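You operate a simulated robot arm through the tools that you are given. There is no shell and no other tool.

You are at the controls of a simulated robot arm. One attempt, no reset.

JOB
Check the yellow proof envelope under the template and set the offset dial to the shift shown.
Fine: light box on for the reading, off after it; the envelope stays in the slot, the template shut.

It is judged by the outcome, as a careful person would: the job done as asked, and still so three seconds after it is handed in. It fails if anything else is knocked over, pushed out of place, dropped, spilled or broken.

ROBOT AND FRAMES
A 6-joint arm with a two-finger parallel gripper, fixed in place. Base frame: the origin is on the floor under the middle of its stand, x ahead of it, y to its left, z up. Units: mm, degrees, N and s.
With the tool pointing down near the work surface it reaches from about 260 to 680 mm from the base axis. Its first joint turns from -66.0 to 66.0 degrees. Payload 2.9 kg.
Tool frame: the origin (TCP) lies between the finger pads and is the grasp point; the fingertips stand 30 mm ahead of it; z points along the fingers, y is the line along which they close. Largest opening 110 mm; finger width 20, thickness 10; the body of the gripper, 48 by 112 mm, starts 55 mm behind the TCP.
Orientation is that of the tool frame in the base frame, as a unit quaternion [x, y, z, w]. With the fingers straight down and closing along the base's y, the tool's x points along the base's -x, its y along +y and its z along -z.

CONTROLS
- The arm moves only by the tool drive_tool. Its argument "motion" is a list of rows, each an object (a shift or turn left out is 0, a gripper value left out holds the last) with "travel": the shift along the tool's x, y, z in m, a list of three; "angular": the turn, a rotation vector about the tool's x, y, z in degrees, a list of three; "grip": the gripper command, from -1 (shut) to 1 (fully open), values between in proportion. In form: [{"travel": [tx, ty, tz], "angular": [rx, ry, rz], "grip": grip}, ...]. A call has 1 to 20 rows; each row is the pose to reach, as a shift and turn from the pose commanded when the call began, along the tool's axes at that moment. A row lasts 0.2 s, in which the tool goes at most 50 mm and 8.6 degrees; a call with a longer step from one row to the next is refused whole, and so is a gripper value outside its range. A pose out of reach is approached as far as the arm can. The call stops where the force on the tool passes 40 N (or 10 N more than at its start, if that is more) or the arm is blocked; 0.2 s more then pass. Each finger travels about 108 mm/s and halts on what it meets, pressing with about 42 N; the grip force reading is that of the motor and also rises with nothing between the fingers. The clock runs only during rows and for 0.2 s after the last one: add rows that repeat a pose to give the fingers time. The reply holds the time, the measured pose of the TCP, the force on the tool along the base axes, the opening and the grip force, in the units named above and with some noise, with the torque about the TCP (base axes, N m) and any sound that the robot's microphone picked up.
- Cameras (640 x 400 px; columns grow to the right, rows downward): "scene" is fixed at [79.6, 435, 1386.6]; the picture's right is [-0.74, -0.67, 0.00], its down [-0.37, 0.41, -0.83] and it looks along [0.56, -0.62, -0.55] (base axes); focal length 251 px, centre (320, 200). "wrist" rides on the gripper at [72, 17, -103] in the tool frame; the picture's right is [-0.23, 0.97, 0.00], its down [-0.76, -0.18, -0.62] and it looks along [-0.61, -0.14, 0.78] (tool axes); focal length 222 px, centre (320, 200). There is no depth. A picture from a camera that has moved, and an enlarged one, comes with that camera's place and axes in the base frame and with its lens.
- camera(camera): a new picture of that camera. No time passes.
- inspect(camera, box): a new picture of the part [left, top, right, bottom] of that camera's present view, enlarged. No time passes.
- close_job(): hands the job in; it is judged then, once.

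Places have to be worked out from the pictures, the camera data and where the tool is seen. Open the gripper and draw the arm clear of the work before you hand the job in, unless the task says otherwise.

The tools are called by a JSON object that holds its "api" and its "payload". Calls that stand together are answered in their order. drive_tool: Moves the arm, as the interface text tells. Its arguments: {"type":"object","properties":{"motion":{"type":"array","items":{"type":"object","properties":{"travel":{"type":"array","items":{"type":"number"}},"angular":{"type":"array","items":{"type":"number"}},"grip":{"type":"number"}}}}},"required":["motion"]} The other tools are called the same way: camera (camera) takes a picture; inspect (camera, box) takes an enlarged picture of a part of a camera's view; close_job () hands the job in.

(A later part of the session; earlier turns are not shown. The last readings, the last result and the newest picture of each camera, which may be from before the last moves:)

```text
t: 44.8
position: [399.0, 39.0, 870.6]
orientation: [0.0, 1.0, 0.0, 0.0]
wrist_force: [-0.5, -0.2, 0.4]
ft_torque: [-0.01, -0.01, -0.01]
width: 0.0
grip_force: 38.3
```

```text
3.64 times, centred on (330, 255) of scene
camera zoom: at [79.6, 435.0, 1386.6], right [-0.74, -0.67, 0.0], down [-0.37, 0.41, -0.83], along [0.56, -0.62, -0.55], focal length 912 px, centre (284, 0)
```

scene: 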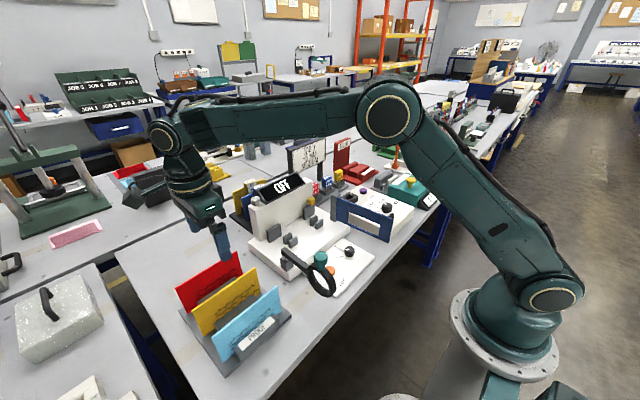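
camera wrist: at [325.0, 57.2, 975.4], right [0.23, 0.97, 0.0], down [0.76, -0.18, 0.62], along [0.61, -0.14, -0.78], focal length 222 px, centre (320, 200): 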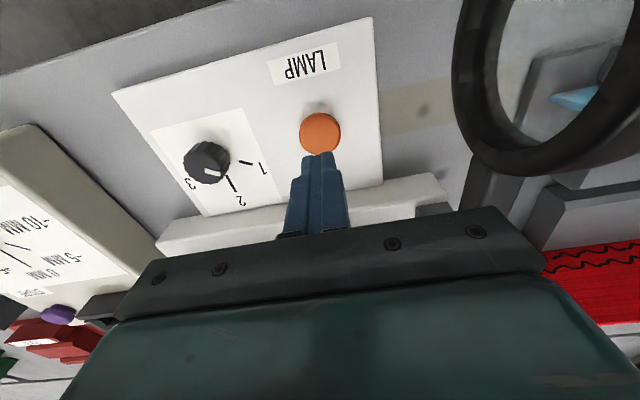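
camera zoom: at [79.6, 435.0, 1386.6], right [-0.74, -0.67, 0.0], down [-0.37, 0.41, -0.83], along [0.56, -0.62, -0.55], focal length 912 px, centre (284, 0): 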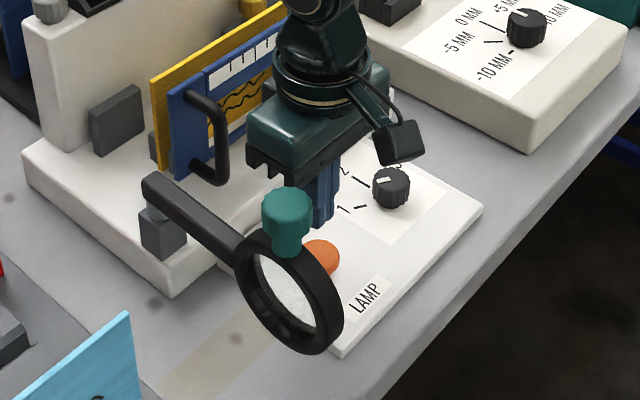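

The tip would land about 8 mm beyond the button's centre (button ≈ 32 mm wide), so I shift 5 mm back and lower to just above it.

{"api": "drive_tool", "payload": {"motion": [{"travel": [0.005, 0, 0]}, {"travel": [0.006, 0, 0.008]}, {"travel": [0.006, 0, 0.016]}, {"travel": [0.006, 0, 0.016]}]}}

{"api": "inspect", "payload": {"camera": "wrist", "box": [250, 80, 400, 220]}}

{"api": "inspect", "payload": {"camera": "scene", "box": [290, 210, 370, 300]}}

```text
t: 45.8
position: [391.9, 39.7, 857.5]
orientation: [0.0, 1.0, 0.0, 0.0]
wrist_force: [-0.5, -0.4, 0.5]
ft_torque: [-0.02, -0.01, 0.0]
width: 0.0
grip_force: 37.5
```

```text
2.86 times, centred on (325, 150) of wrist
camera zoom: at [318.3, 57.5, 961.4], right [0.23, 0.97, 0.0], down [0.76, -0.18, 0.62], along [0.61, -0.14, -0.78], focal length 635 px, centre (306, 343)
```

zoom: 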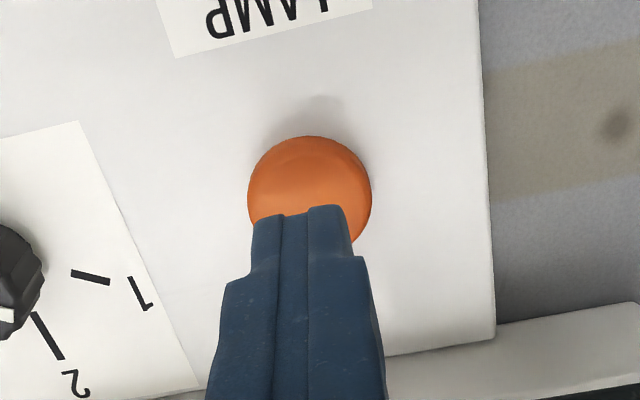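

```text
4.44 times, centred on (330, 255) of scene
camera zoom: at [79.6, 435.0, 1386.6], right [-0.74, -0.67, 0.0], down [-0.37, 0.41, -0.83], along [0.56, -0.62, -0.55], focal length 1115 px, centre (276, -44)
```

zoom: 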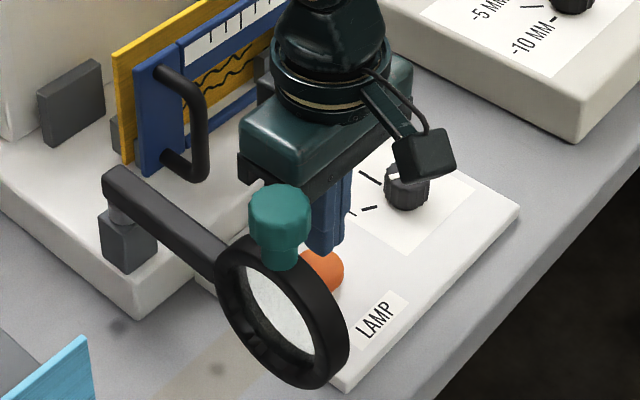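

The tip is over the button's middle. I press down in 2 mm steps.

{"api": "drive_tool", "payload": {"motion": [{"travel": [0, 0, 0.003]}, {"travel": [0, 0, 0.006]}, {"travel": [0, 0, 0.009]}, {"travel": [0, 0, 0.011]}, {"travel": [0, 0, 0.011]}]}}

{"api": "inspect", "payload": {"camera": "scene", "box": [240, 170, 380, 300]}}

```text
t: 47.0
position: [390.4, 40.8, 847.6]
orientation: [0.001, 1.0, 0.0, 0.0]
wrist_force: [0.0, 0.2, -0.5]
ft_torque: [0.03, -0.02, -0.01]
width: 0.2
grip_force: 37.7
```

```text
3.08 times, centred on (310, 235) of scene
camera zoom: at [79.6, 435.0, 1386.6], right [-0.74, -0.67, 0.0], down [-0.37, 0.41, -0.83], along [0.56, -0.62, -0.55], focal length 772 px, centre (351, 92)
```

zoom: 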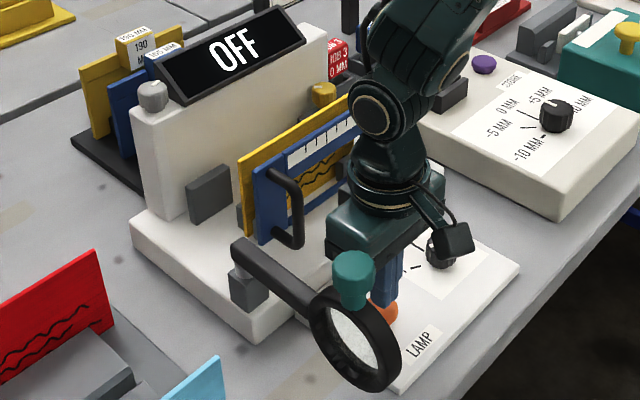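

{"api": "drive_tool", "payload": {"motion": [{"travel": [0, 0, 0.002]}, {"travel": [0, 0, 0.004]}, {"travel": [0, 0, 0.004]}]}}

{"api": "inspect", "payload": {"camera": "scene", "box": [240, 170, 380, 300]}}

```text
t: 47.8
position: [390.1, 40.4, 844.8]
orientation: [0.0, 1.0, 0.0, 0.0]
wrist_force: [0.0, 0.0, -0.3]
ft_torque: [0.0, -0.01, -0.03]
width: 0.1
grip_force: 37.5
```

```text
3.08 times, centred on (310, 235) of scene
camera zoom: at [79.6, 435.0, 1386.6], right [-0.74, -0.67, 0.0], down [-0.37, 0.41, -0.83], along [0.56, -0.62, -0.55], focal length 772 px, centre (351, 92)
```

zoom: 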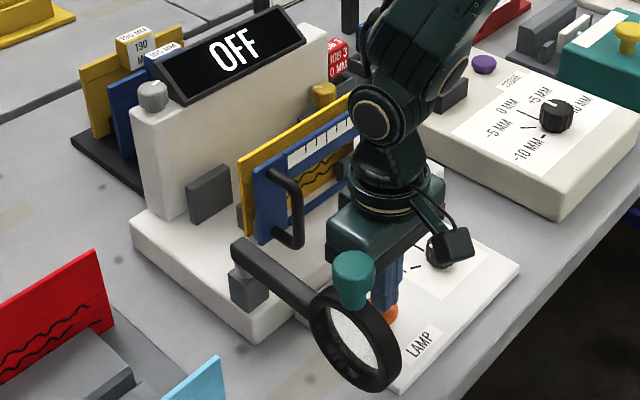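

No contact yet (tip ≈ z 814). I continue pressing in small steps.

{"api": "drive_tool", "payload": {"motion": [{"travel": [0, 0, 0.002]}, {"travel": [0, 0, 0.004]}, {"travel": [0, 0, 0.004]}]}}

{"api": "inspect", "payload": {"camera": "scene", "box": [240, 170, 380, 300]}}

```text
t: 48.6
position: [390.7, 41.8, 840.7]
orientation: [0.0, 1.0, 0.0, 0.0]
wrist_force: [0.1, 0.1, 0.7]
ft_torque: [0.03, 0.0, -0.02]
width: 0.0
grip_force: 37.9
```

```text
3.08 times, centred on (310, 235) of scene
camera zoom: at [79.6, 435.0, 1386.6], right [-0.74, -0.67, 0.0], down [-0.37, 0.41, -0.83], along [0.56, -0.62, -0.55], focal length 772 px, centre (351, 92)
```

zoom: 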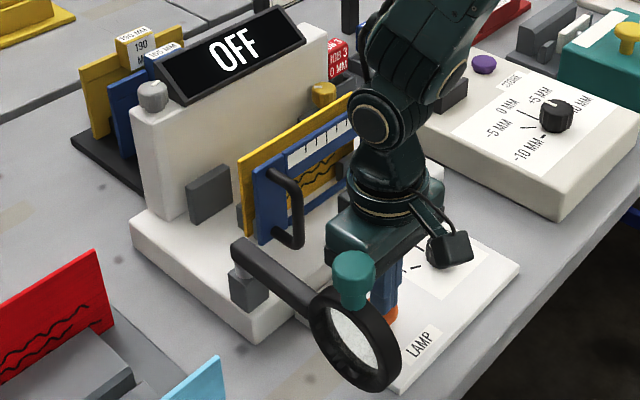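

{"api": "drive_tool", "payload": {"motion": [{"travel": [0, 0, 0.001]}, {"travel": [0, 0, 0.002]}, {"travel": [0, 0, 0.003]}, {"travel": [0, 0, 0.003]}]}}

{"api": "inspect", "payload": {"camera": "scene", "box": [240, 170, 380, 300]}}

```text
t: 49.6
position: [389.3, 41.7, 837.8]
orientation: [0.001, 1.0, -0.001, 0.001]
wrist_force: [-0.4, -0.1, 0.0]
ft_torque: [0.0, -0.02, 0.03]
width: 0.0
grip_force: 37.2
```

```text
3.08 times, centred on (310, 235) of scene
camera zoom: at [79.6, 435.0, 1386.6], right [-0.74, -0.67, 0.0], down [-0.37, 0.41, -0.83], along [0.56, -0.62, -0.55], focal length 772 px, centre (351, 92)
```

zoom: 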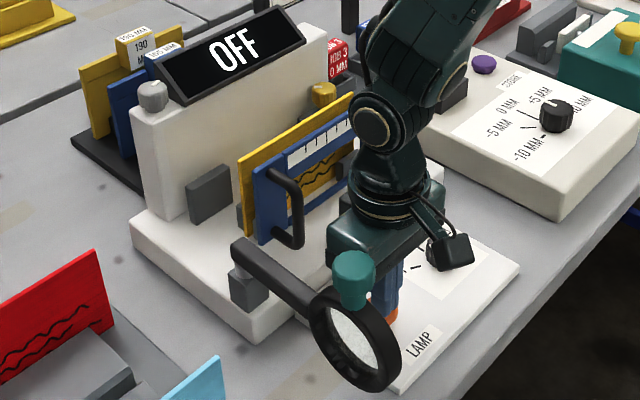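

{"api": "drive_tool", "payload": {"motion": [{"travel": [0, 0, 0.001]}, {"travel": [0, 0, 0.002]}, {"travel": [0, 0, 0.003]}, {"travel": [0, 0, 0.003]}]}}

{"api": "inspect", "payload": {"camera": "scene", "box": [310, 230, 370, 300]}}

{"api": "inspect", "payload": {"camera": "wrist", "box": [250, 80, 400, 220]}}

```text
t: 50.6
position: [390.3, 41.0, 835.5]
orientation: [0.0, 1.0, 0.0, 0.0]
wrist_force: [0.6, 0.2, 1.5]
ft_torque: [0.06, -0.01, -0.03]
width: 0.0
grip_force: 37.4
```

```text
5.71 times, centred on (340, 265) of scene
camera zoom: at [79.6, 435.0, 1386.6], right [-0.74, -0.67, 0.0], down [-0.37, 0.41, -0.83], along [0.56, -0.62, -0.55], focal length 1434 px, centre (206, -171)
```

zoom: 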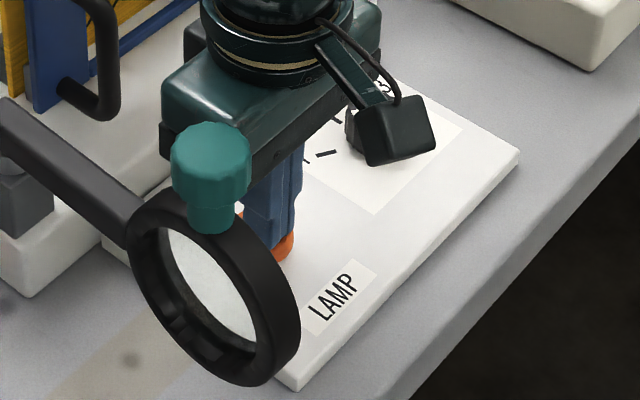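

```text
2.86 times, centred on (325, 150) of wrist
camera zoom: at [316.5, 58.4, 938.0], right [0.23, 0.97, 0.0], down [0.76, -0.18, 0.62], along [0.61, -0.14, -0.78], focal length 635 px, centre (306, 343)
```

zoom: 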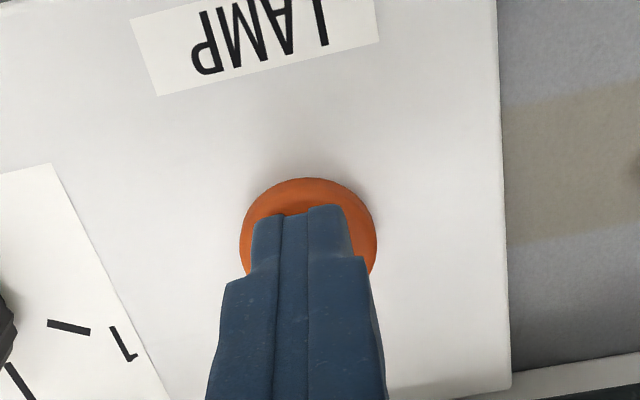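

The tip now touches the button. I press on in 1 mm steps.

{"api": "drive_tool", "payload": {"motion": [{"travel": [0, 0, 0.001]}, {"travel": [0, 0, 0.002]}, {"travel": [0, 0, 0.002]}]}}

{"api": "inspect", "payload": {"camera": "scene", "box": [240, 170, 380, 300]}}

```text
t: 51.4
position: [389.6, 40.5, 832.6]
orientation: [0.001, 1.0, 0.0, 0.0]
wrist_force: [0.1, -1.4, 3.3]
ft_torque: [-0.02, 0.01, 0.04]
width: 0.0
grip_force: 37.5
heard: click
```

```text
3.08 times, centred on (310, 235) of scene
camera zoom: at [79.6, 435.0, 1386.6], right [-0.74, -0.67, 0.0], down [-0.37, 0.41, -0.83], along [0.56, -0.62, -0.55], focal length 772 px, centre (351, 92)
```

zoom: 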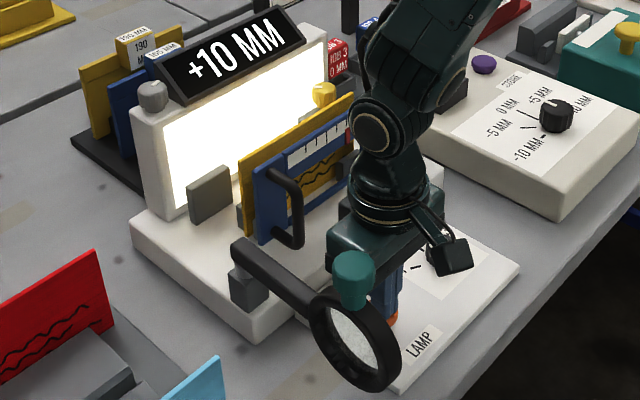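

Click: the light box is on and its display reads "+10 MM". I lift off the button and look at the template scale closely to confirm the reading.

{"api": "drive_tool", "payload": {"motion": [{"travel": [0, 0, -0.01]}, {"travel": [0, 0, -0.04]}, {"travel": [0, 0, -0.08]}, {"travel": [0.02, -0.02, -0.12]}, {"travel": [0.05, -0.04, -0.15]}, {"travel": [0.05, -0.04, -0.15]}]}}

{"api": "camera", "payload": {"camera": "scene"}}

{"api": "inspect", "payload": {"camera": "scene", "box": [255, 165, 345, 250]}}

{"api": "camera", "payload": {"camera": "wrist"}}

```text
t: 52.8
position: [341.1, -3.8, 982.4]
orientation: [0.0, 1.0, 0.001, 0.0]
wrist_force: [0.6, -0.1, 0.2]
ft_torque: [0.0, -0.02, 0.01]
width: 0.2
grip_force: 37.8
```

```text
taken
```

scene: 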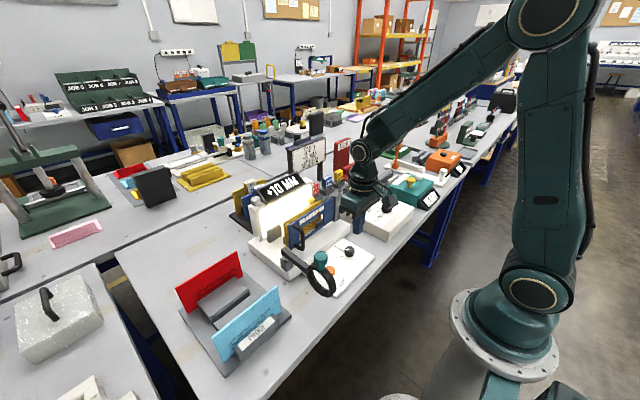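

```text
4.71 times, centred on (300, 208) of scene
camera zoom: at [79.6, 435.0, 1386.6], right [-0.74, -0.67, 0.0], down [-0.37, 0.41, -0.83], along [0.56, -0.62, -0.55], focal length 1181 px, centre (414, 165)
```

zoom: 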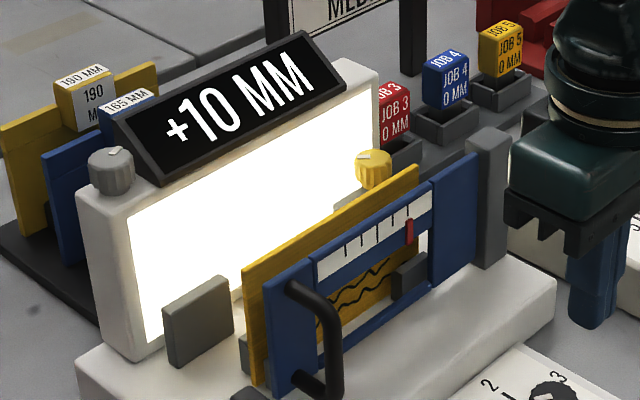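

```text
taken
camera wrist: at [268.0, 13.7, 1085.5], right [0.23, 0.97, 0.0], down [0.76, -0.18, 0.62], along [0.61, -0.14, -0.78], focal length 222 px, centre (320, 200)
```

wrist: 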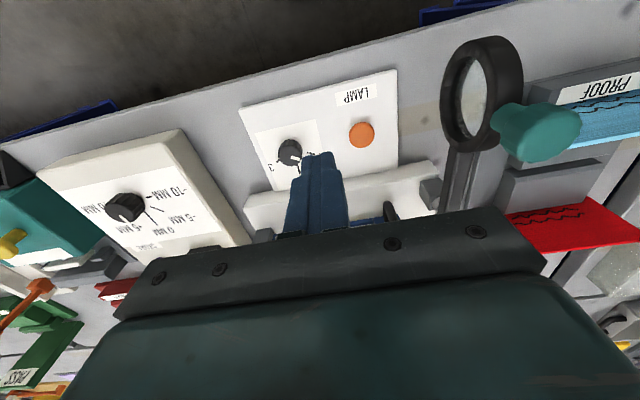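

The display says +10 MM and a red marker stands at one end of the template scale. I enlarge to confirm.

{"api": "inspect", "payload": {"camera": "scene", "box": [305, 195, 350, 235]}}

{"api": "inspect", "payload": {"camera": "scene", "box": [350, 170, 420, 240]}}

```text
10.00 times, centred on (328, 215) of scene
camera zoom: at [79.6, 435.0, 1386.6], right [-0.74, -0.67, 0.0], down [-0.37, 0.41, -0.83], along [0.56, -0.62, -0.55], focal length 2509 px, centre (245, 50)
```

zoom: 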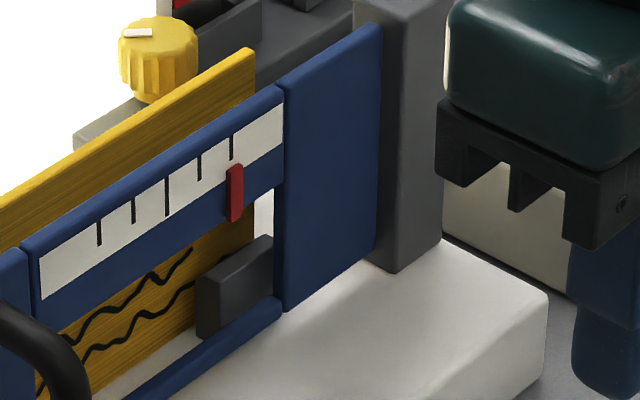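

```text
5.71 times, centred on (385, 205) of scene
camera zoom: at [79.6, 435.0, 1386.6], right [-0.74, -0.67, 0.0], down [-0.37, 0.41, -0.83], along [0.56, -0.62, -0.55], focal length 1434 px, centre (-51, 171)
```

zoom: 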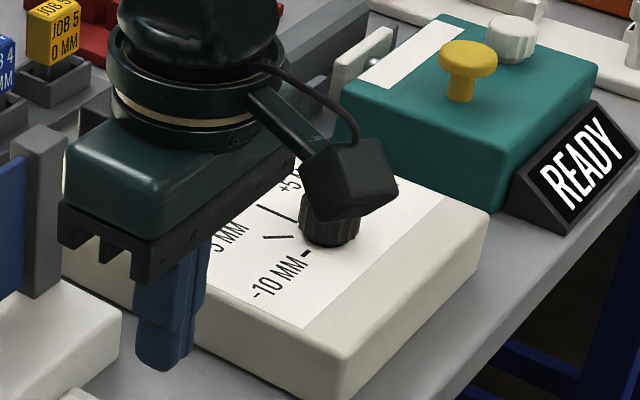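

Both agree: the marker is at the last tick and the display reads +10 MM. Now I go back the same way and press LAMP again to switch the light off.

{"api": "drive_tool", "payload": {"motion": [{"travel": [-0.03, 0.02, 0.03]}, {"travel": [-0.05, 0.04, 0.06]}, {"travel": [-0.05, 0.04, 0.1]}, {"travel": [-0.05, 0.04, 0.13]}, {"travel": [-0.05, 0.04, 0.142]}, {"travel": [-0.05, 0.04, 0.146]}, {"travel": [-0.05, 0.04, 0.148]}, {"travel": [-0.05, 0.04, 0.15]}, {"travel": [-0.05, 0.04, 0.15]}]}}

{"api": "inspect", "payload": {"camera": "scene", "box": [240, 170, 380, 300]}}

```text
t: 54.8
position: [389.5, 41.8, 832.9]
orientation: [-0.001, 1.0, 0.0, 0.0]
wrist_force: [0.9, -1.4, 3.0]
ft_torque: [0.02, -0.07, -0.01]
width: 0.0
grip_force: 37.6
heard: click
```

```text
3.08 times, centred on (310, 235) of scene
camera zoom: at [79.6, 435.0, 1386.6], right [-0.74, -0.67, 0.0], down [-0.37, 0.41, -0.83], along [0.56, -0.62, -0.55], focal length 772 px, centre (351, 92)
```

zoom: 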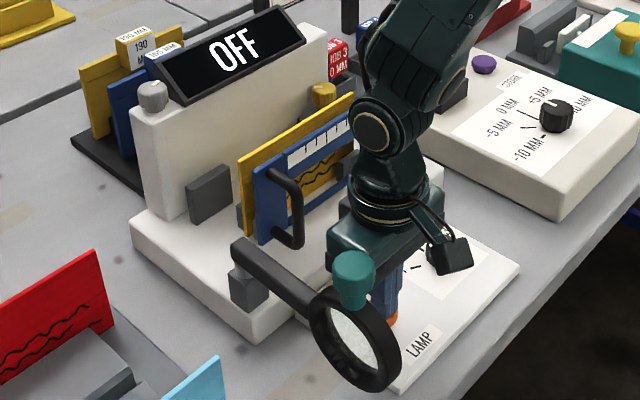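

The light is off again. I rise and move over toward the offset dial.

{"api": "drive_tool", "payload": {"motion": [{"travel": [0, 0, -0.01]}, {"travel": [0, 0, -0.05]}, {"travel": [0, 0, -0.09]}, {"travel": [0.0, -0.02, -0.13]}, {"travel": [0.01, -0.05, -0.16]}, {"travel": [0.02, -0.09, -0.17]}, {"travel": [0.02, -0.13, -0.17]}, {"travel": [0.02, -0.17, -0.17]}, {"travel": [0.02, -0.21, -0.17]}, {"travel": [0.02, -0.25, -0.17]}, {"travel": [0.02, -0.29, -0.17]}, {"travel": [0.02, -0.29, -0.17]}]}}

{"api": "camera", "payload": {"camera": "wrist"}}

{"api": "inspect", "payload": {"camera": "scene", "box": [240, 160, 430, 300]}}

```text
t: 57.4
position: [368.1, -250.0, 1004.9]
orientation: [0.0, 1.0, 0.0, 0.0]
wrist_force: [-0.8, 0.2, 0.0]
ft_torque: [0.02, 0.03, 0.0]
width: 0.0
grip_force: 37.8
```

```text
taken
camera wrist: at [294.7, -232.2, 1108.6], right [0.23, 0.97, 0.0], down [0.76, -0.18, 0.62], along [0.61, -0.14, -0.78], focal length 222 px, centre (320, 200)
```

wrist: 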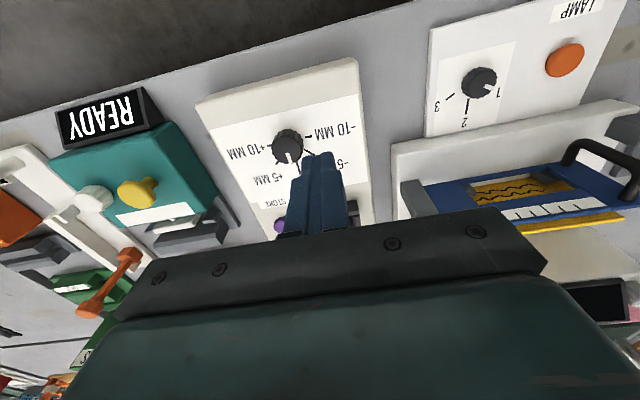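

```text
2.86 times, centred on (335, 230) of scene
camera zoom: at [79.6, 435.0, 1386.6], right [-0.74, -0.67, 0.0], down [-0.37, 0.41, -0.83], along [0.56, -0.62, -0.55], focal length 717 px, centre (277, 114)
```

zoom: 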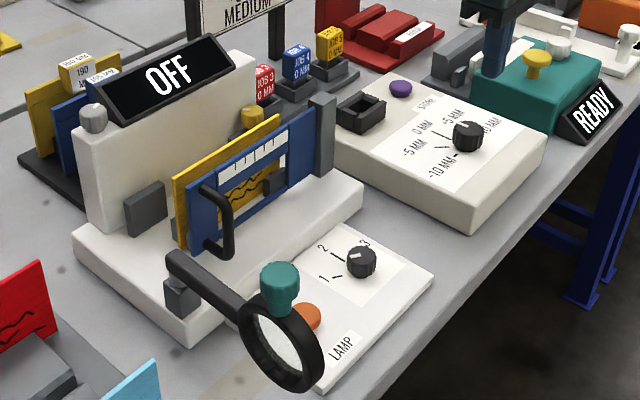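

I enlarge the offset dial from here.

{"api": "inspect", "payload": {"camera": "wrist", "box": [195, 60, 375, 220]}}

{"api": "inspect", "payload": {"camera": "scene", "box": [360, 180, 420, 225]}}

```text
2.50 times, centred on (285, 140) of wrist
camera zoom: at [294.7, -232.2, 1108.6], right [0.23, 0.97, 0.0], down [0.76, -0.18, 0.62], along [0.61, -0.14, -0.78], focal length 555 px, centre (408, 350)
```

zoom: 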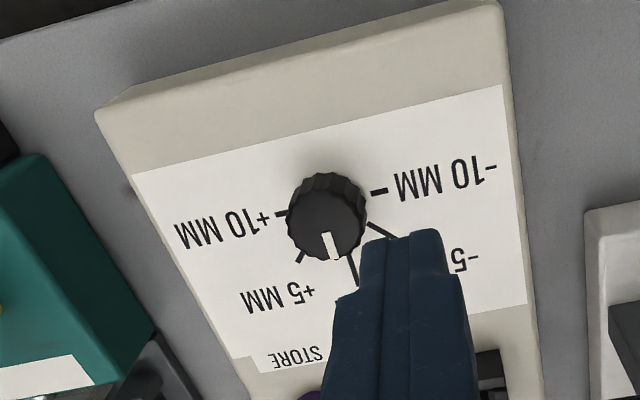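

```text
8.89 times, centred on (390, 202) of scene
camera zoom: at [79.6, 435.0, 1386.6], right [-0.74, -0.67, 0.0], down [-0.37, 0.41, -0.83], along [0.56, -0.62, -0.55], focal length 2230 px, centre (-302, 178)
```

zoom: 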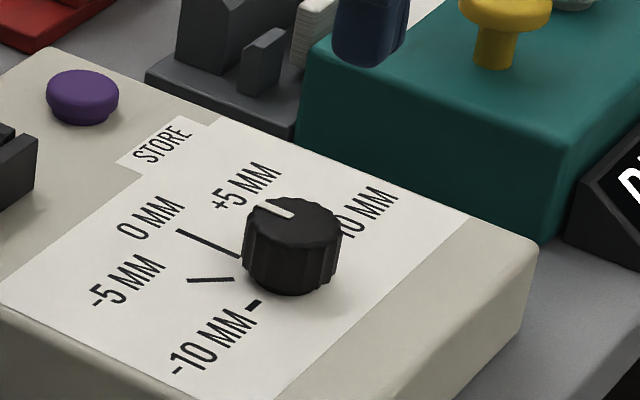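

I enlarge the knob itself to find the pointer's present angle and the marks.

{"api": "inspect", "payload": {"camera": "wrist", "box": [260, 120, 340, 180]}}

{"api": "inspect", "payload": {"camera": "scene", "box": [375, 190, 405, 220]}}

```text
6.67 times, centred on (300, 150) of wrist
camera zoom: at [294.7, -232.2, 1108.6], right [0.23, 0.97, 0.0], down [0.76, -0.18, 0.62], along [0.61, -0.14, -0.78], focal length 1481 px, centre (453, 533)
```

zoom: 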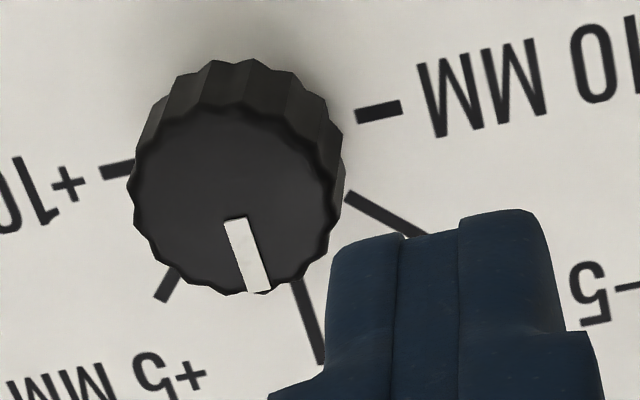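

```text
13.33 times, centred on (390, 205) of scene
camera zoom: at [79.6, 435.0, 1386.6], right [-0.74, -0.67, 0.0], down [-0.37, 0.41, -0.83], along [0.56, -0.62, -0.55], focal length 3345 px, centre (-613, 133)
```

zoom: 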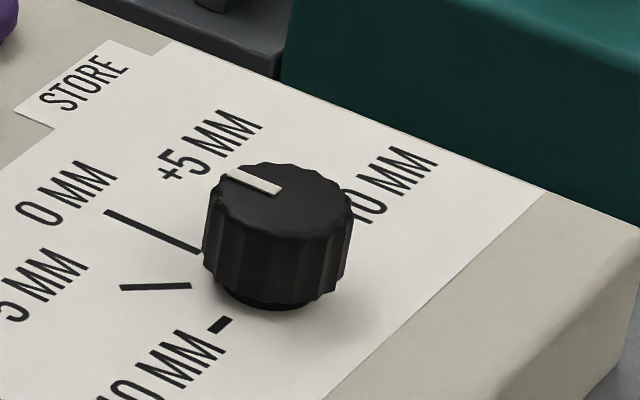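

The pointer is exactly on 0; +10 lies 90° clockwise (seen from above). The knob top centre is at about (404,-298,860), 38 mm across, plate at z≈834. I move above it with the gripper opened to about 70 mm.

{"api": "drive_tool", "payload": {"motion": [{"travel": [-0.015, -0.02, 0.0], "grip": 0.27}, {"travel": [-0.03, -0.04, 0.01], "grip": 0.27}, {"travel": [-0.037, -0.0485, 0.04], "grip": 0.27}, {"travel": [-0.037, -0.0485, 0.07], "grip": 0.27}, {"travel": [-0.037, -0.0485, 0.085], "grip": 0.27}, {"travel": [-0.037, -0.0485, 0.085], "grip": 0.27}]}}

{"api": "camera", "payload": {"camera": "wrist"}}

{"api": "inspect", "payload": {"camera": "wrist", "box": [240, 70, 400, 210]}}

{"api": "inspect", "payload": {"camera": "scene", "box": [340, 150, 440, 240]}}

```text
t: 58.8
position: [408.4, -300.0, 917.3]
orientation: [0.0, 1.0, -0.001, 0.0]
wrist_force: [0.0, 0.8, 1.0]
ft_torque: [0.0, -0.02, -0.02]
width: 69.3
grip_force: 0.0
```

```text
taken
camera wrist: at [334.4, -281.6, 1020.2], right [0.23, 0.97, 0.0], down [0.76, -0.18, 0.62], along [0.61, -0.14, -0.78], focal length 222 px, centre (320, 200)
```

wrist: 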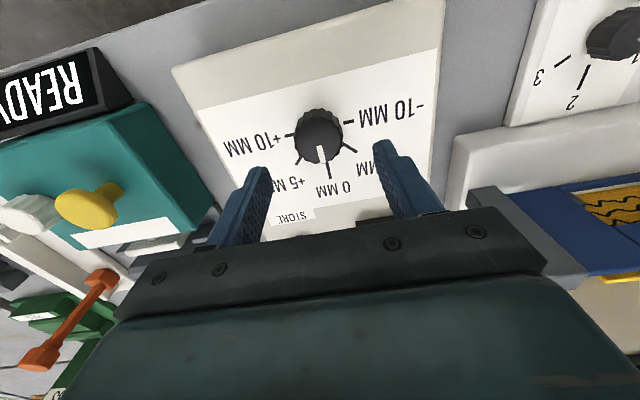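

```text
2.86 times, centred on (320, 140) of wrist
camera zoom: at [334.4, -281.6, 1020.2], right [0.23, 0.97, 0.0], down [0.76, -0.18, 0.62], along [0.61, -0.14, -0.78], focal length 635 px, centre (320, 371)
```

zoom: 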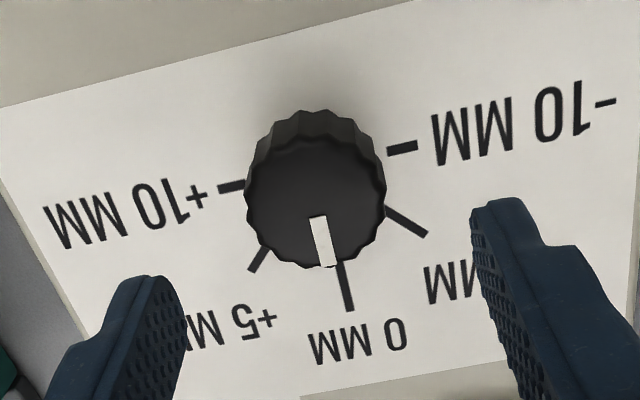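

```text
4.44 times, centred on (390, 195) of scene
camera zoom: at [79.6, 435.0, 1386.6], right [-0.74, -0.67, 0.0], down [-0.37, 0.41, -0.83], along [0.56, -0.62, -0.55], focal length 1115 px, centre (9, 222)
```

zoom: 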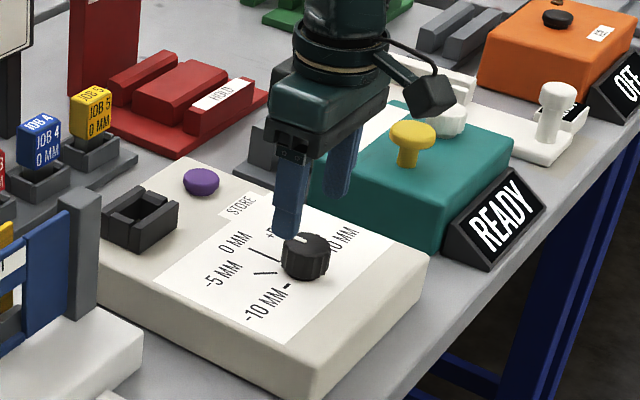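

The knob is about 3 mm nearer than the tool axis. I correct and lower so the fingertips straddle the knob, tips about 8 mm above the plate.

{"api": "drive_tool", "payload": {"motion": [{"travel": [0.003, -0.0006, 0.0]}, {"travel": [0.003, -0.0006, 0.015]}, {"travel": [0.003, -0.0006, 0.03]}, {"travel": [0.003, -0.0006, 0.045]}, {"travel": [0.003, -0.0006, 0.045]}]}}

{"api": "inspect", "payload": {"camera": "wrist", "box": [220, 60, 420, 230]}}

{"api": "inspect", "payload": {"camera": "scene", "box": [350, 160, 430, 230]}}

```text
t: 60.0
position: [403.1, -299.3, 872.6]
orientation: [0.001, 1.0, 0.0, 0.0]
wrist_force: [0.1, -0.5, -0.2]
ft_torque: [0.0, -0.02, 0.0]
width: 69.9
grip_force: 0.3
```

```text
2.35 times, centred on (320, 145) of wrist
camera zoom: at [330.6, -280.6, 975.6], right [0.23, 0.97, 0.0], down [0.76, -0.18, 0.62], along [0.61, -0.14, -0.78], focal length 523 px, centre (320, 329)
```

zoom: 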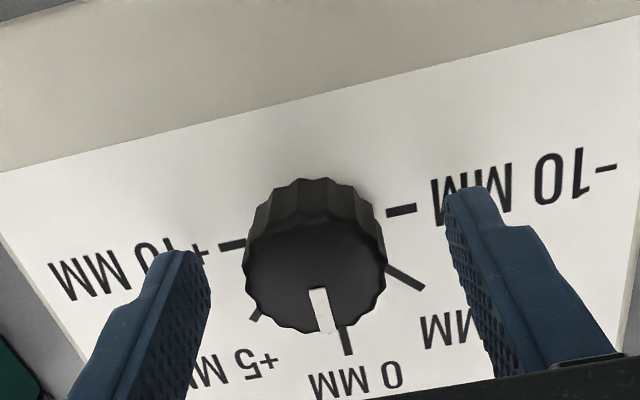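

```text
5.71 times, centred on (390, 195) of scene
camera zoom: at [79.6, 435.0, 1386.6], right [-0.74, -0.67, 0.0], down [-0.37, 0.41, -0.83], along [0.56, -0.62, -0.55], focal length 1434 px, centre (-80, 229)
```

zoom: 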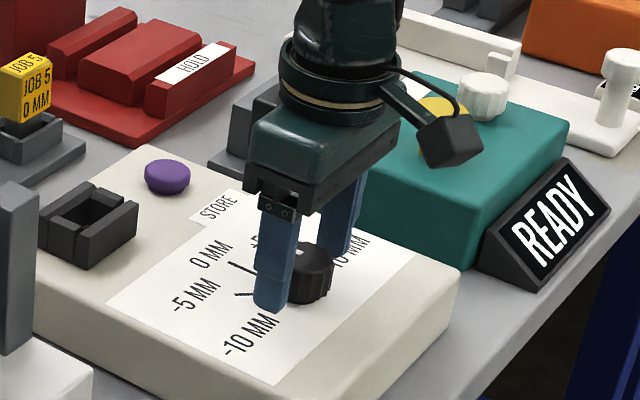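

Centred within about 1 mm. I close on the knob gently.

{"api": "drive_tool", "payload": {"motion": [{"travel": [0, -0.0007, 0.0], "grip": 0.1}, {"travel": [0, -0.0007, 0.0], "grip": -0.1}, {"travel": [0, -0.0007, 0.0], "grip": -0.22}, {"travel": [0, -0.0007, 0.0], "grip": -0.3}, {"travel": [0, -0.0007, 0.0], "grip": -0.36}, {"travel": [0, -0.0007, 0.0], "grip": -0.45}, {"travel": [0, -0.0007, 0.0], "grip": -0.6}, {"travel": [0, -0.0007, 0.0], "grip": -0.6}]}}

{"api": "inspect", "payload": {"camera": "wrist", "box": [220, 60, 420, 230]}}

```text
t: 61.8
position: [404.6, -299.2, 872.5]
orientation: [0.001, 1.0, -0.001, 0.0]
wrist_force: [0.1, -18.6, -4.9]
ft_torque: [-0.07, -0.12, -0.04]
width: 37.6
grip_force: 44.8
```

```text
2.35 times, centred on (320, 145) of wrist
camera zoom: at [331.0, -281.8, 975.6], right [0.23, 0.97, 0.0], down [0.76, -0.18, 0.62], along [0.61, -0.14, -0.78], focal length 523 px, centre (320, 329)
```

zoom: 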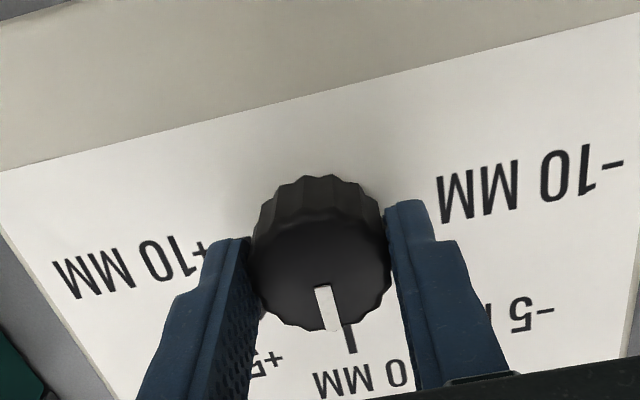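

Gripped, with an 18 N side load in y: the knob sits slightly toward -y. I shift the tool 1 mm that way to relieve it.

{"api": "drive_tool", "payload": {"motion": [{"travel": [0, -0.0005, 0]}, {"travel": [0, -0.001, 0]}, {"travel": [0, -0.001, 0]}]}}

```text
t: 62.6
position: [404.2, -300.7, 872.5]
orientation: [0.0, 1.0, 0.0, 0.0]
wrist_force: [-1.6, -14.6, 5.8]
ft_torque: [-0.04, 0.16, -0.01]
width: 37.4
grip_force: 45.0
```

{"api": "drive_tool", "payload": {"motion": [{"travel": [0, -0.001, 0]}, {"travel": [0, -0.002, 0]}, {"travel": [0, -0.002, 0]}]}}

{"api": "inspect", "payload": {"camera": "wrist", "box": [220, 60, 420, 230]}}

```text
t: 63.4
position: [405.1, -299.8, 872.0]
orientation: [-0.002, 1.0, 0.002, 0.0]
wrist_force: [-3.0, 5.7, 12.1]
ft_torque: [-0.16, -0.68, 0.0]
width: 37.4
grip_force: 45.1
```

```text
2.35 times, centred on (320, 145) of wrist
camera zoom: at [331.1, -282.8, 975.8], right [0.22, 0.97, 0.0], down [0.76, -0.18, 0.62], along [0.61, -0.14, -0.78], focal length 523 px, centre (320, 329)
```

zoom: 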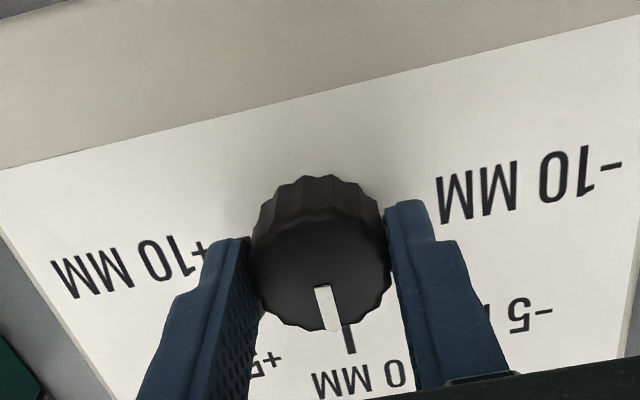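

The load has now crossed over to +6 N; I go back 0.5 mm and lift 0.5 mm to relax.

{"api": "drive_tool", "payload": {"motion": [{"travel": [0, 0.0005, -0.0005]}, {"travel": [0, 0.0005, -0.0005]}, {"travel": [0, 0.0005, -0.0005]}]}}

```text
t: 64.2
position: [404.9, -300.0, 872.7]
orientation: [-0.002, 1.0, 0.001, 0.0]
wrist_force: [5.4, 16.6, 14.7]
ft_torque: [0.13, 0.53, -0.02]
width: 37.5
grip_force: 45.3
```

The side load keeps drifting, so I hold still for a second to see where it settles.

{"api": "drive_tool", "payload": {"motion": [{"travel": [0, 0.0005, 0]}, {"travel": [0, 0.001, 0]}, {"travel": [0, 0.001, 0]}, {"travel": [0, 0.001, 0]}, {"travel": [0, 0.001, 0]}, {"travel": [0, 0.001, 0]}]}}

```text
t: 65.6
position: [404.1, -301.4, 871.8]
orientation: [0.0, 1.0, 0.001, 0.0]
wrist_force: [10.1, 11.1, -11.1]
ft_torque: [-0.35, -0.94, 0.02]
width: 37.6
grip_force: 44.6
```

The readings just jitter around ±10 N while gripped. I open slightly to re-centre visually before turning.

{"api": "drive_tool", "payload": {"motion": [{"grip": -0.25}, {"grip": -0.15}, {"grip": -0.1}, {"grip": -0.1}]}}

{"api": "inspect", "payload": {"camera": "wrist", "box": [260, 90, 380, 200]}}

```text
t: 66.6
position: [403.9, -301.8, 872.1]
orientation: [0.0, 1.0, 0.0, 0.0]
wrist_force: [-0.6, -0.7, 0.1]
ft_torque: [0.03, 0.03, -0.02]
width: 49.2
grip_force: 0.0
```

```text
3.64 times, centred on (320, 145) of wrist
camera zoom: at [330.6, -282.9, 976.4], right [0.23, 0.97, 0.0], down [0.76, -0.18, 0.62], along [0.61, -0.14, -0.78], focal length 808 px, centre (320, 400)
```

zoom: 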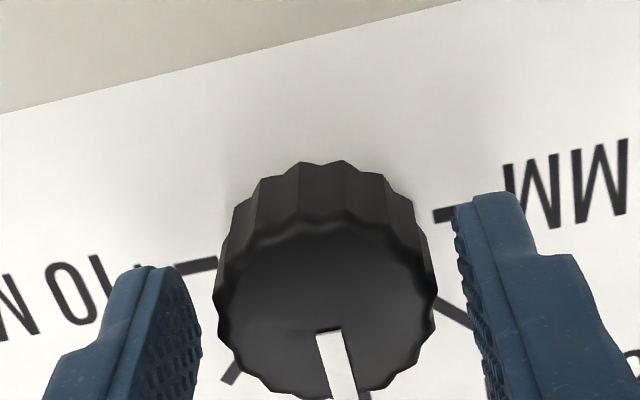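

Free of load now; the knob is 1.4 mm toward +y of the tool axis. I shift by that amount and close again, more softly.

{"api": "drive_tool", "payload": {"motion": [{"travel": [0.0005, 0.0014, 0], "grip": -0.1}, {"travel": [0.0005, 0.0014, 0], "grip": -0.2}, {"travel": [0.0005, 0.0014, 0], "grip": -0.26}, {"travel": [0.0005, 0.0014, 0], "grip": -0.3}, {"travel": [0.0005, 0.0014, 0], "grip": -0.33}, {"travel": [0.0005, 0.0014, 0], "grip": -0.36}, {"travel": [0.0005, 0.0014, 0], "grip": -0.36}, {"travel": [0.0005, 0.0014, 0], "grip": -0.36}]}}

{"api": "inspect", "payload": {"camera": "wrist", "box": [260, 90, 380, 200]}}

```text
t: 68.4
position: [402.0, -300.0, 872.1]
orientation: [0.0, 1.0, -0.001, -0.001]
wrist_force: [0.6, -7.0, -1.2]
ft_torque: [0.27, -0.02, 0.0]
width: 37.2
grip_force: 45.9
```

```text
3.64 times, centred on (320, 145) of wrist
camera zoom: at [330.2, -282.1, 975.8], right [0.23, 0.97, 0.0], down [0.76, -0.18, 0.62], along [0.61, -0.14, -0.78], focal length 808 px, centre (320, 400)
```

zoom: 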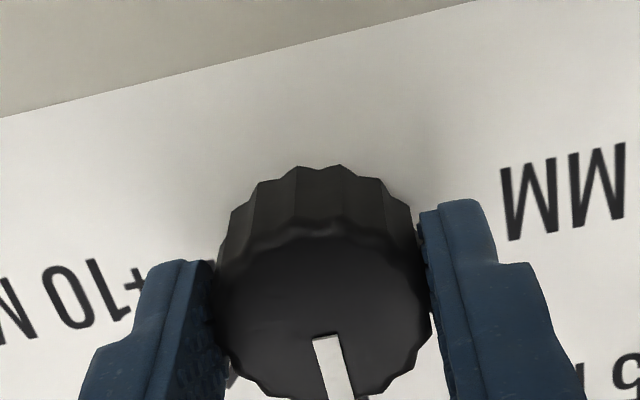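

Much less load now (7 N). I turn the knob by the first 24° clockwise (tool +z) and check.

{"api": "drive_tool", "payload": {"motion": [{"angular": [0, 0, 4]}, {"angular": [0, 0, 8]}, {"angular": [0, 0, 12]}, {"angular": [0, 0, 16]}, {"angular": [0, 0, 20]}, {"angular": [0, 0, 24]}, {"angular": [0, 0, 24]}]}}

{"api": "camera", "payload": {"camera": "wrist"}}

{"api": "inspect", "payload": {"camera": "scene", "box": [360, 170, 420, 225]}}

```text
t: 70.0
position: [404.5, -298.5, 872.0]
orientation: [0.209, 0.978, 0.001, 0.0]
wrist_force: [4.6, -13.9, -17.3]
ft_torque: [-0.09, -0.63, 0.01]
width: 37.4
grip_force: 45.1
```

```text
taken
camera wrist: at [343.5, -253.4, 975.8], right [0.61, 0.8, 0.0], down [0.62, -0.47, 0.62], along [0.5, -0.38, -0.78], focal length 222 px, centre (320, 200)
```

wrist: 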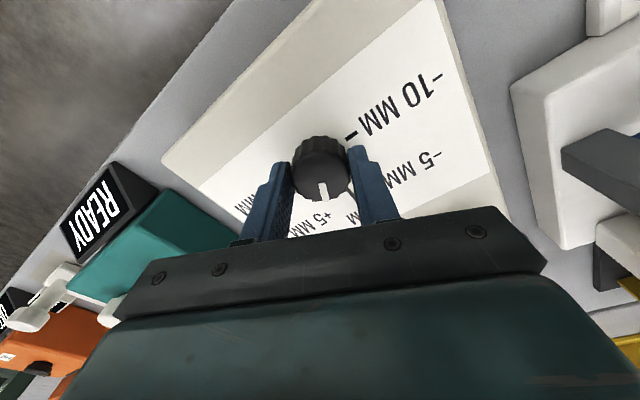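

```text
7.27 times, centred on (390, 198) of scene
camera zoom: at [79.9, 434.5, 1386.8], right [-0.74, -0.67, 0.0], down [-0.37, 0.41, -0.83], along [0.56, -0.62, -0.55], focal length 1824 px, centre (-189, 218)
```

zoom: 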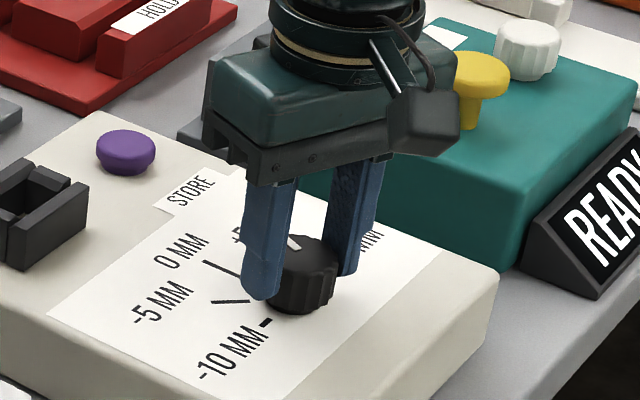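

The knob follows the gripper. I turn the remaining 66°.

{"api": "drive_tool", "payload": {"motion": [{"angular": [0, 0, 5]}, {"angular": [0, 0, 10]}, {"angular": [0, 0, 15]}, {"angular": [0, 0, 20]}, {"angular": [0, 0, 25]}, {"angular": [0, 0, 30]}, {"angular": [0, 0, 35]}, {"angular": [0, 0, 40]}, {"angular": [0, 0, 45]}, {"angular": [0, 0, 50]}, {"angular": [0, 0, 55]}, {"angular": [0, 0, 60]}, {"angular": [0, 0, 63]}, {"angular": [0, 0, 66]}, {"angular": [0, 0, 66]}, {"angular": [0, 0, 66]}]}}

{"api": "camera", "payload": {"camera": "wrist"}}

{"api": "inspect", "payload": {"camera": "scene", "box": [360, 170, 420, 225]}}

{"api": "inspect", "payload": {"camera": "wrist", "box": [240, 90, 400, 220]}}

```text
t: 73.4
position: [404.6, -298.2, 872.4]
orientation: [0.706, 0.708, 0.001, 0.001]
wrist_force: [27.6, -0.2, -11.5]
ft_torque: [0.32, 0.09, 0.03]
width: 37.5
grip_force: 44.5
```

```text
taken
camera wrist: at [420.3, -224.9, 975.9], right [0.97, -0.23, 0.0], down [-0.18, -0.76, 0.62], along [-0.14, -0.61, -0.78], focal length 222 px, centre (320, 200)
```

wrist: 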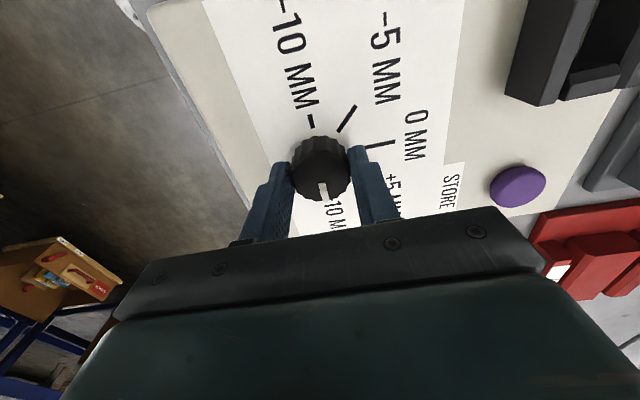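

```text
7.27 times, centred on (390, 198) of scene
camera zoom: at [80.4, 434.9, 1386.6], right [-0.74, -0.67, 0.0], down [-0.37, 0.41, -0.83], along [0.56, -0.62, -0.55], focal length 1824 px, centre (-189, 218)
```

zoom: 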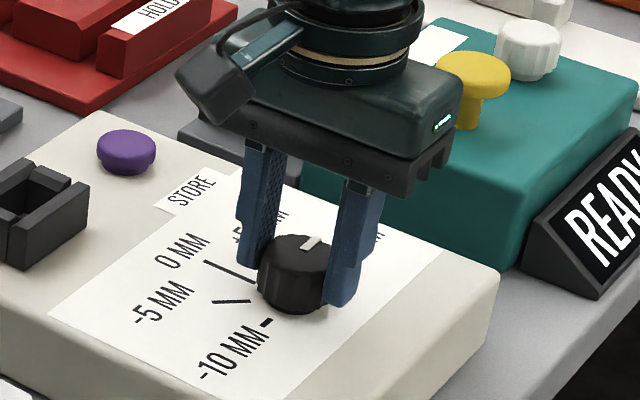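

```text
3.08 times, centred on (320, 155) of wrist
camera zoom: at [420.3, -224.9, 975.9], right [0.97, -0.23, 0.0], down [-0.18, -0.76, 0.62], along [-0.14, -0.61, -0.78], focal length 684 px, centre (320, 338)
```

zoom: 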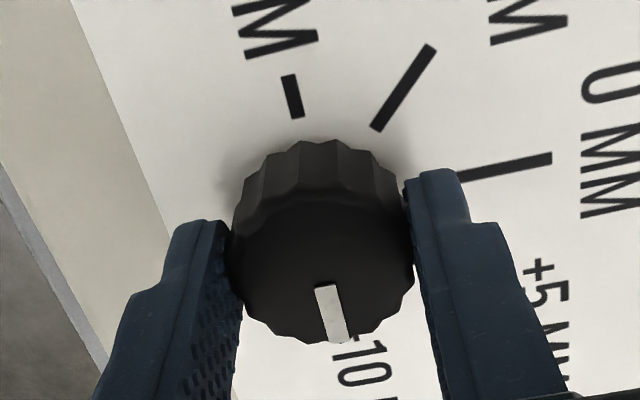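

The pointer is now on +10. I relax the side load by 1 mm, then open the gripper gently.

{"api": "drive_tool", "payload": {"motion": [{"travel": [0, 0.001, 0]}, {"travel": [0, 0.001, 0]}, {"travel": [0, 0.001, 0], "grip": -0.3}, {"travel": [0, 0.001, 0], "grip": -0.22}, {"travel": [0, 0.001, 0], "grip": -0.1}, {"travel": [0, 0.001, 0], "grip": 0.1}, {"travel": [0, 0.001, 0], "grip": 0.2}, {"travel": [0, 0.001, 0], "grip": 0.2}]}}

{"api": "inspect", "payload": {"camera": "wrist", "box": [240, 90, 400, 220]}}

```text
t: 75.2
position: [403.7, -299.2, 872.6]
orientation: [0.708, 0.707, 0.0, 0.0]
wrist_force: [-0.4, 0.1, -0.1]
ft_torque: [-0.01, 0.01, 0.01]
width: 66.1
grip_force: 0.2
```

```text
3.08 times, centred on (320, 155) of wrist
camera zoom: at [420.4, -225.0, 975.9], right [0.97, -0.23, 0.0], down [-0.18, -0.76, 0.62], along [-0.14, -0.61, -0.78], focal length 684 px, centre (320, 338)
```

zoom: 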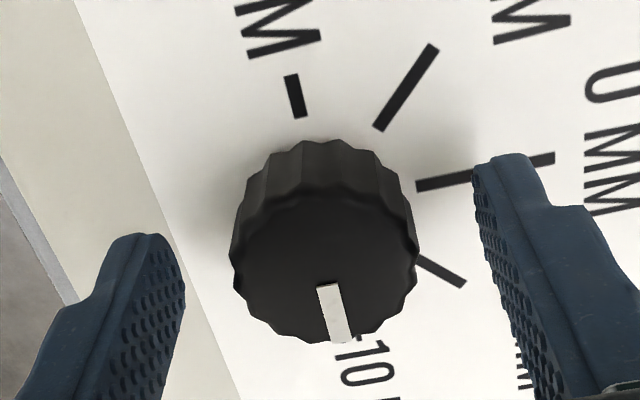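

Released; the pointer stays in line with the +10 mark. I rise straight up and check everything.

{"api": "drive_tool", "payload": {"motion": [{"travel": [0, 0, -0.02]}, {"travel": [0, 0, -0.05]}, {"travel": [0, 0, -0.09]}, {"travel": [0, 0, -0.13]}, {"travel": [0, 0, -0.17]}, {"travel": [0, 0, -0.2]}, {"travel": [0, 0, -0.2]}]}}

{"api": "camera", "payload": {"camera": "wrist"}}

{"api": "inspect", "payload": {"camera": "scene", "box": [360, 170, 420, 225]}}

{"api": "inspect", "payload": {"camera": "wrist", "box": [230, 60, 400, 200]}}

```text
t: 76.8
position: [403.4, -300.0, 1072.9]
orientation: [0.707, 0.707, 0.001, 0.0]
wrist_force: [0.2, -0.2, -0.9]
ft_torque: [0.02, -0.04, 0.0]
width: 66.2
grip_force: 0.3
```

```text
taken
camera wrist: at [419.7, -227.0, 1176.7], right [0.97, -0.23, 0.0], down [-0.18, -0.76, 0.62], along [-0.14, -0.61, -0.78], focal length 222 px, centre (320, 200)
```

wrist: 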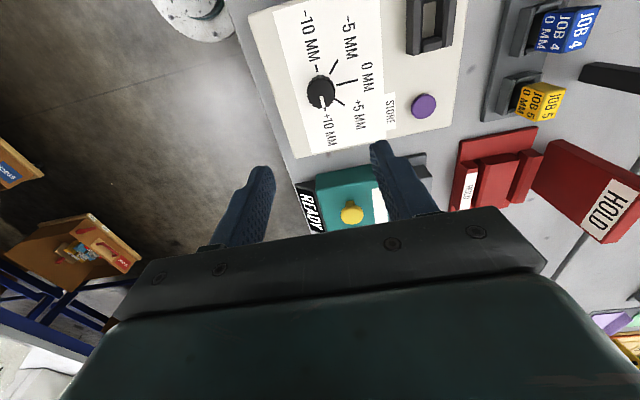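

```text
7.27 times, centred on (390, 198) of scene
camera zoom: at [79.6, 435.0, 1386.6], right [-0.74, -0.67, 0.0], down [-0.37, 0.41, -0.83], along [0.56, -0.62, -0.55], focal length 1824 px, centre (-189, 218)
```

zoom: 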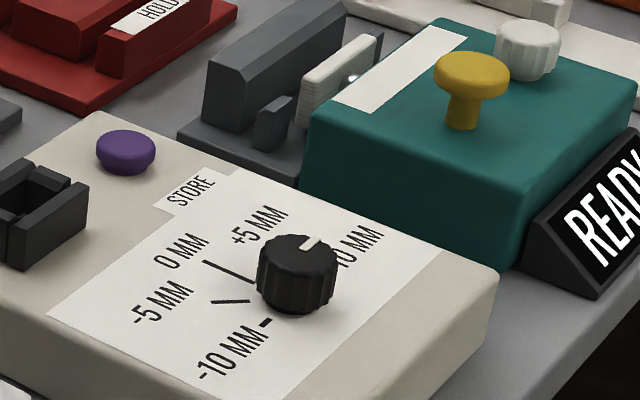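

```text
2.86 times, centred on (315, 130) of wrist
camera zoom: at [419.7, -227.0, 1176.7], right [0.97, -0.23, 0.0], down [-0.18, -0.76, 0.62], along [-0.14, -0.61, -0.78], focal length 635 px, centre (334, 400)
```

zoom: 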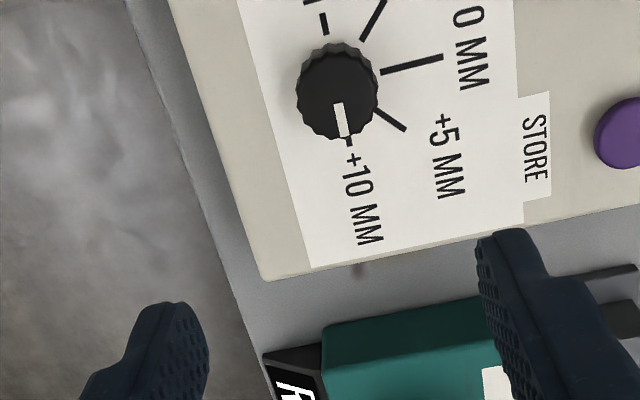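

The pointer sits on the +10 mark. I compare the surroundings (dial box place, template, envelope, rack) with earlier pictures.

{"api": "inspect", "payload": {"camera": "scene", "box": [360, 180, 420, 225]}}

{"api": "inspect", "payload": {"camera": "scene", "box": [240, 160, 380, 300]}}

{"api": "camera", "payload": {"camera": "scene"}}

```text
8.89 times, centred on (390, 202) of scene
camera zoom: at [79.6, 435.0, 1386.6], right [-0.74, -0.67, 0.0], down [-0.37, 0.41, -0.83], along [0.56, -0.62, -0.55], focal length 2230 px, centre (-302, 178)
```

zoom: 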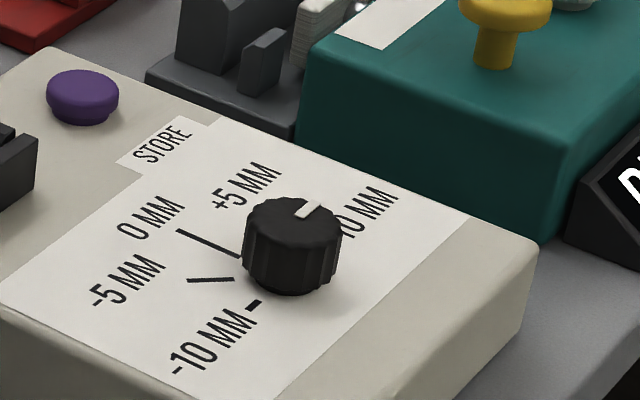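

```text
2.86 times, centred on (310, 230) of scene
camera zoom: at [79.6, 435.0, 1386.6], right [-0.74, -0.67, 0.0], down [-0.37, 0.41, -0.83], along [0.56, -0.62, -0.55], focal length 717 px, centre (349, 114)
```

zoom: 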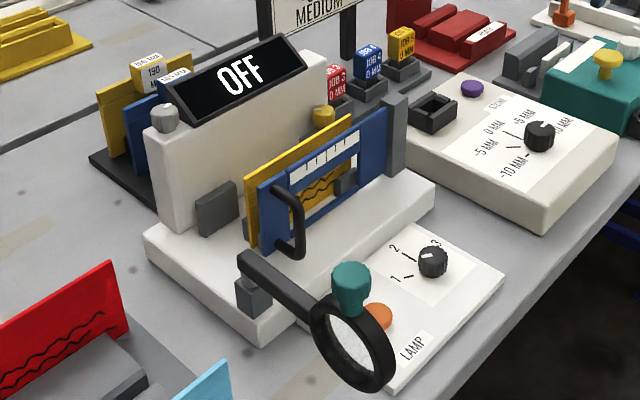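

```text
taken
```

scene: 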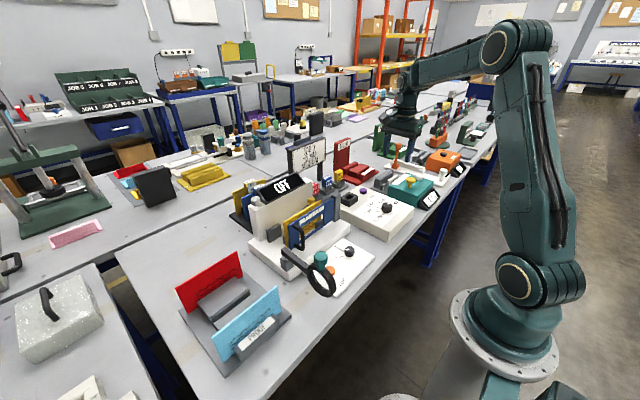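

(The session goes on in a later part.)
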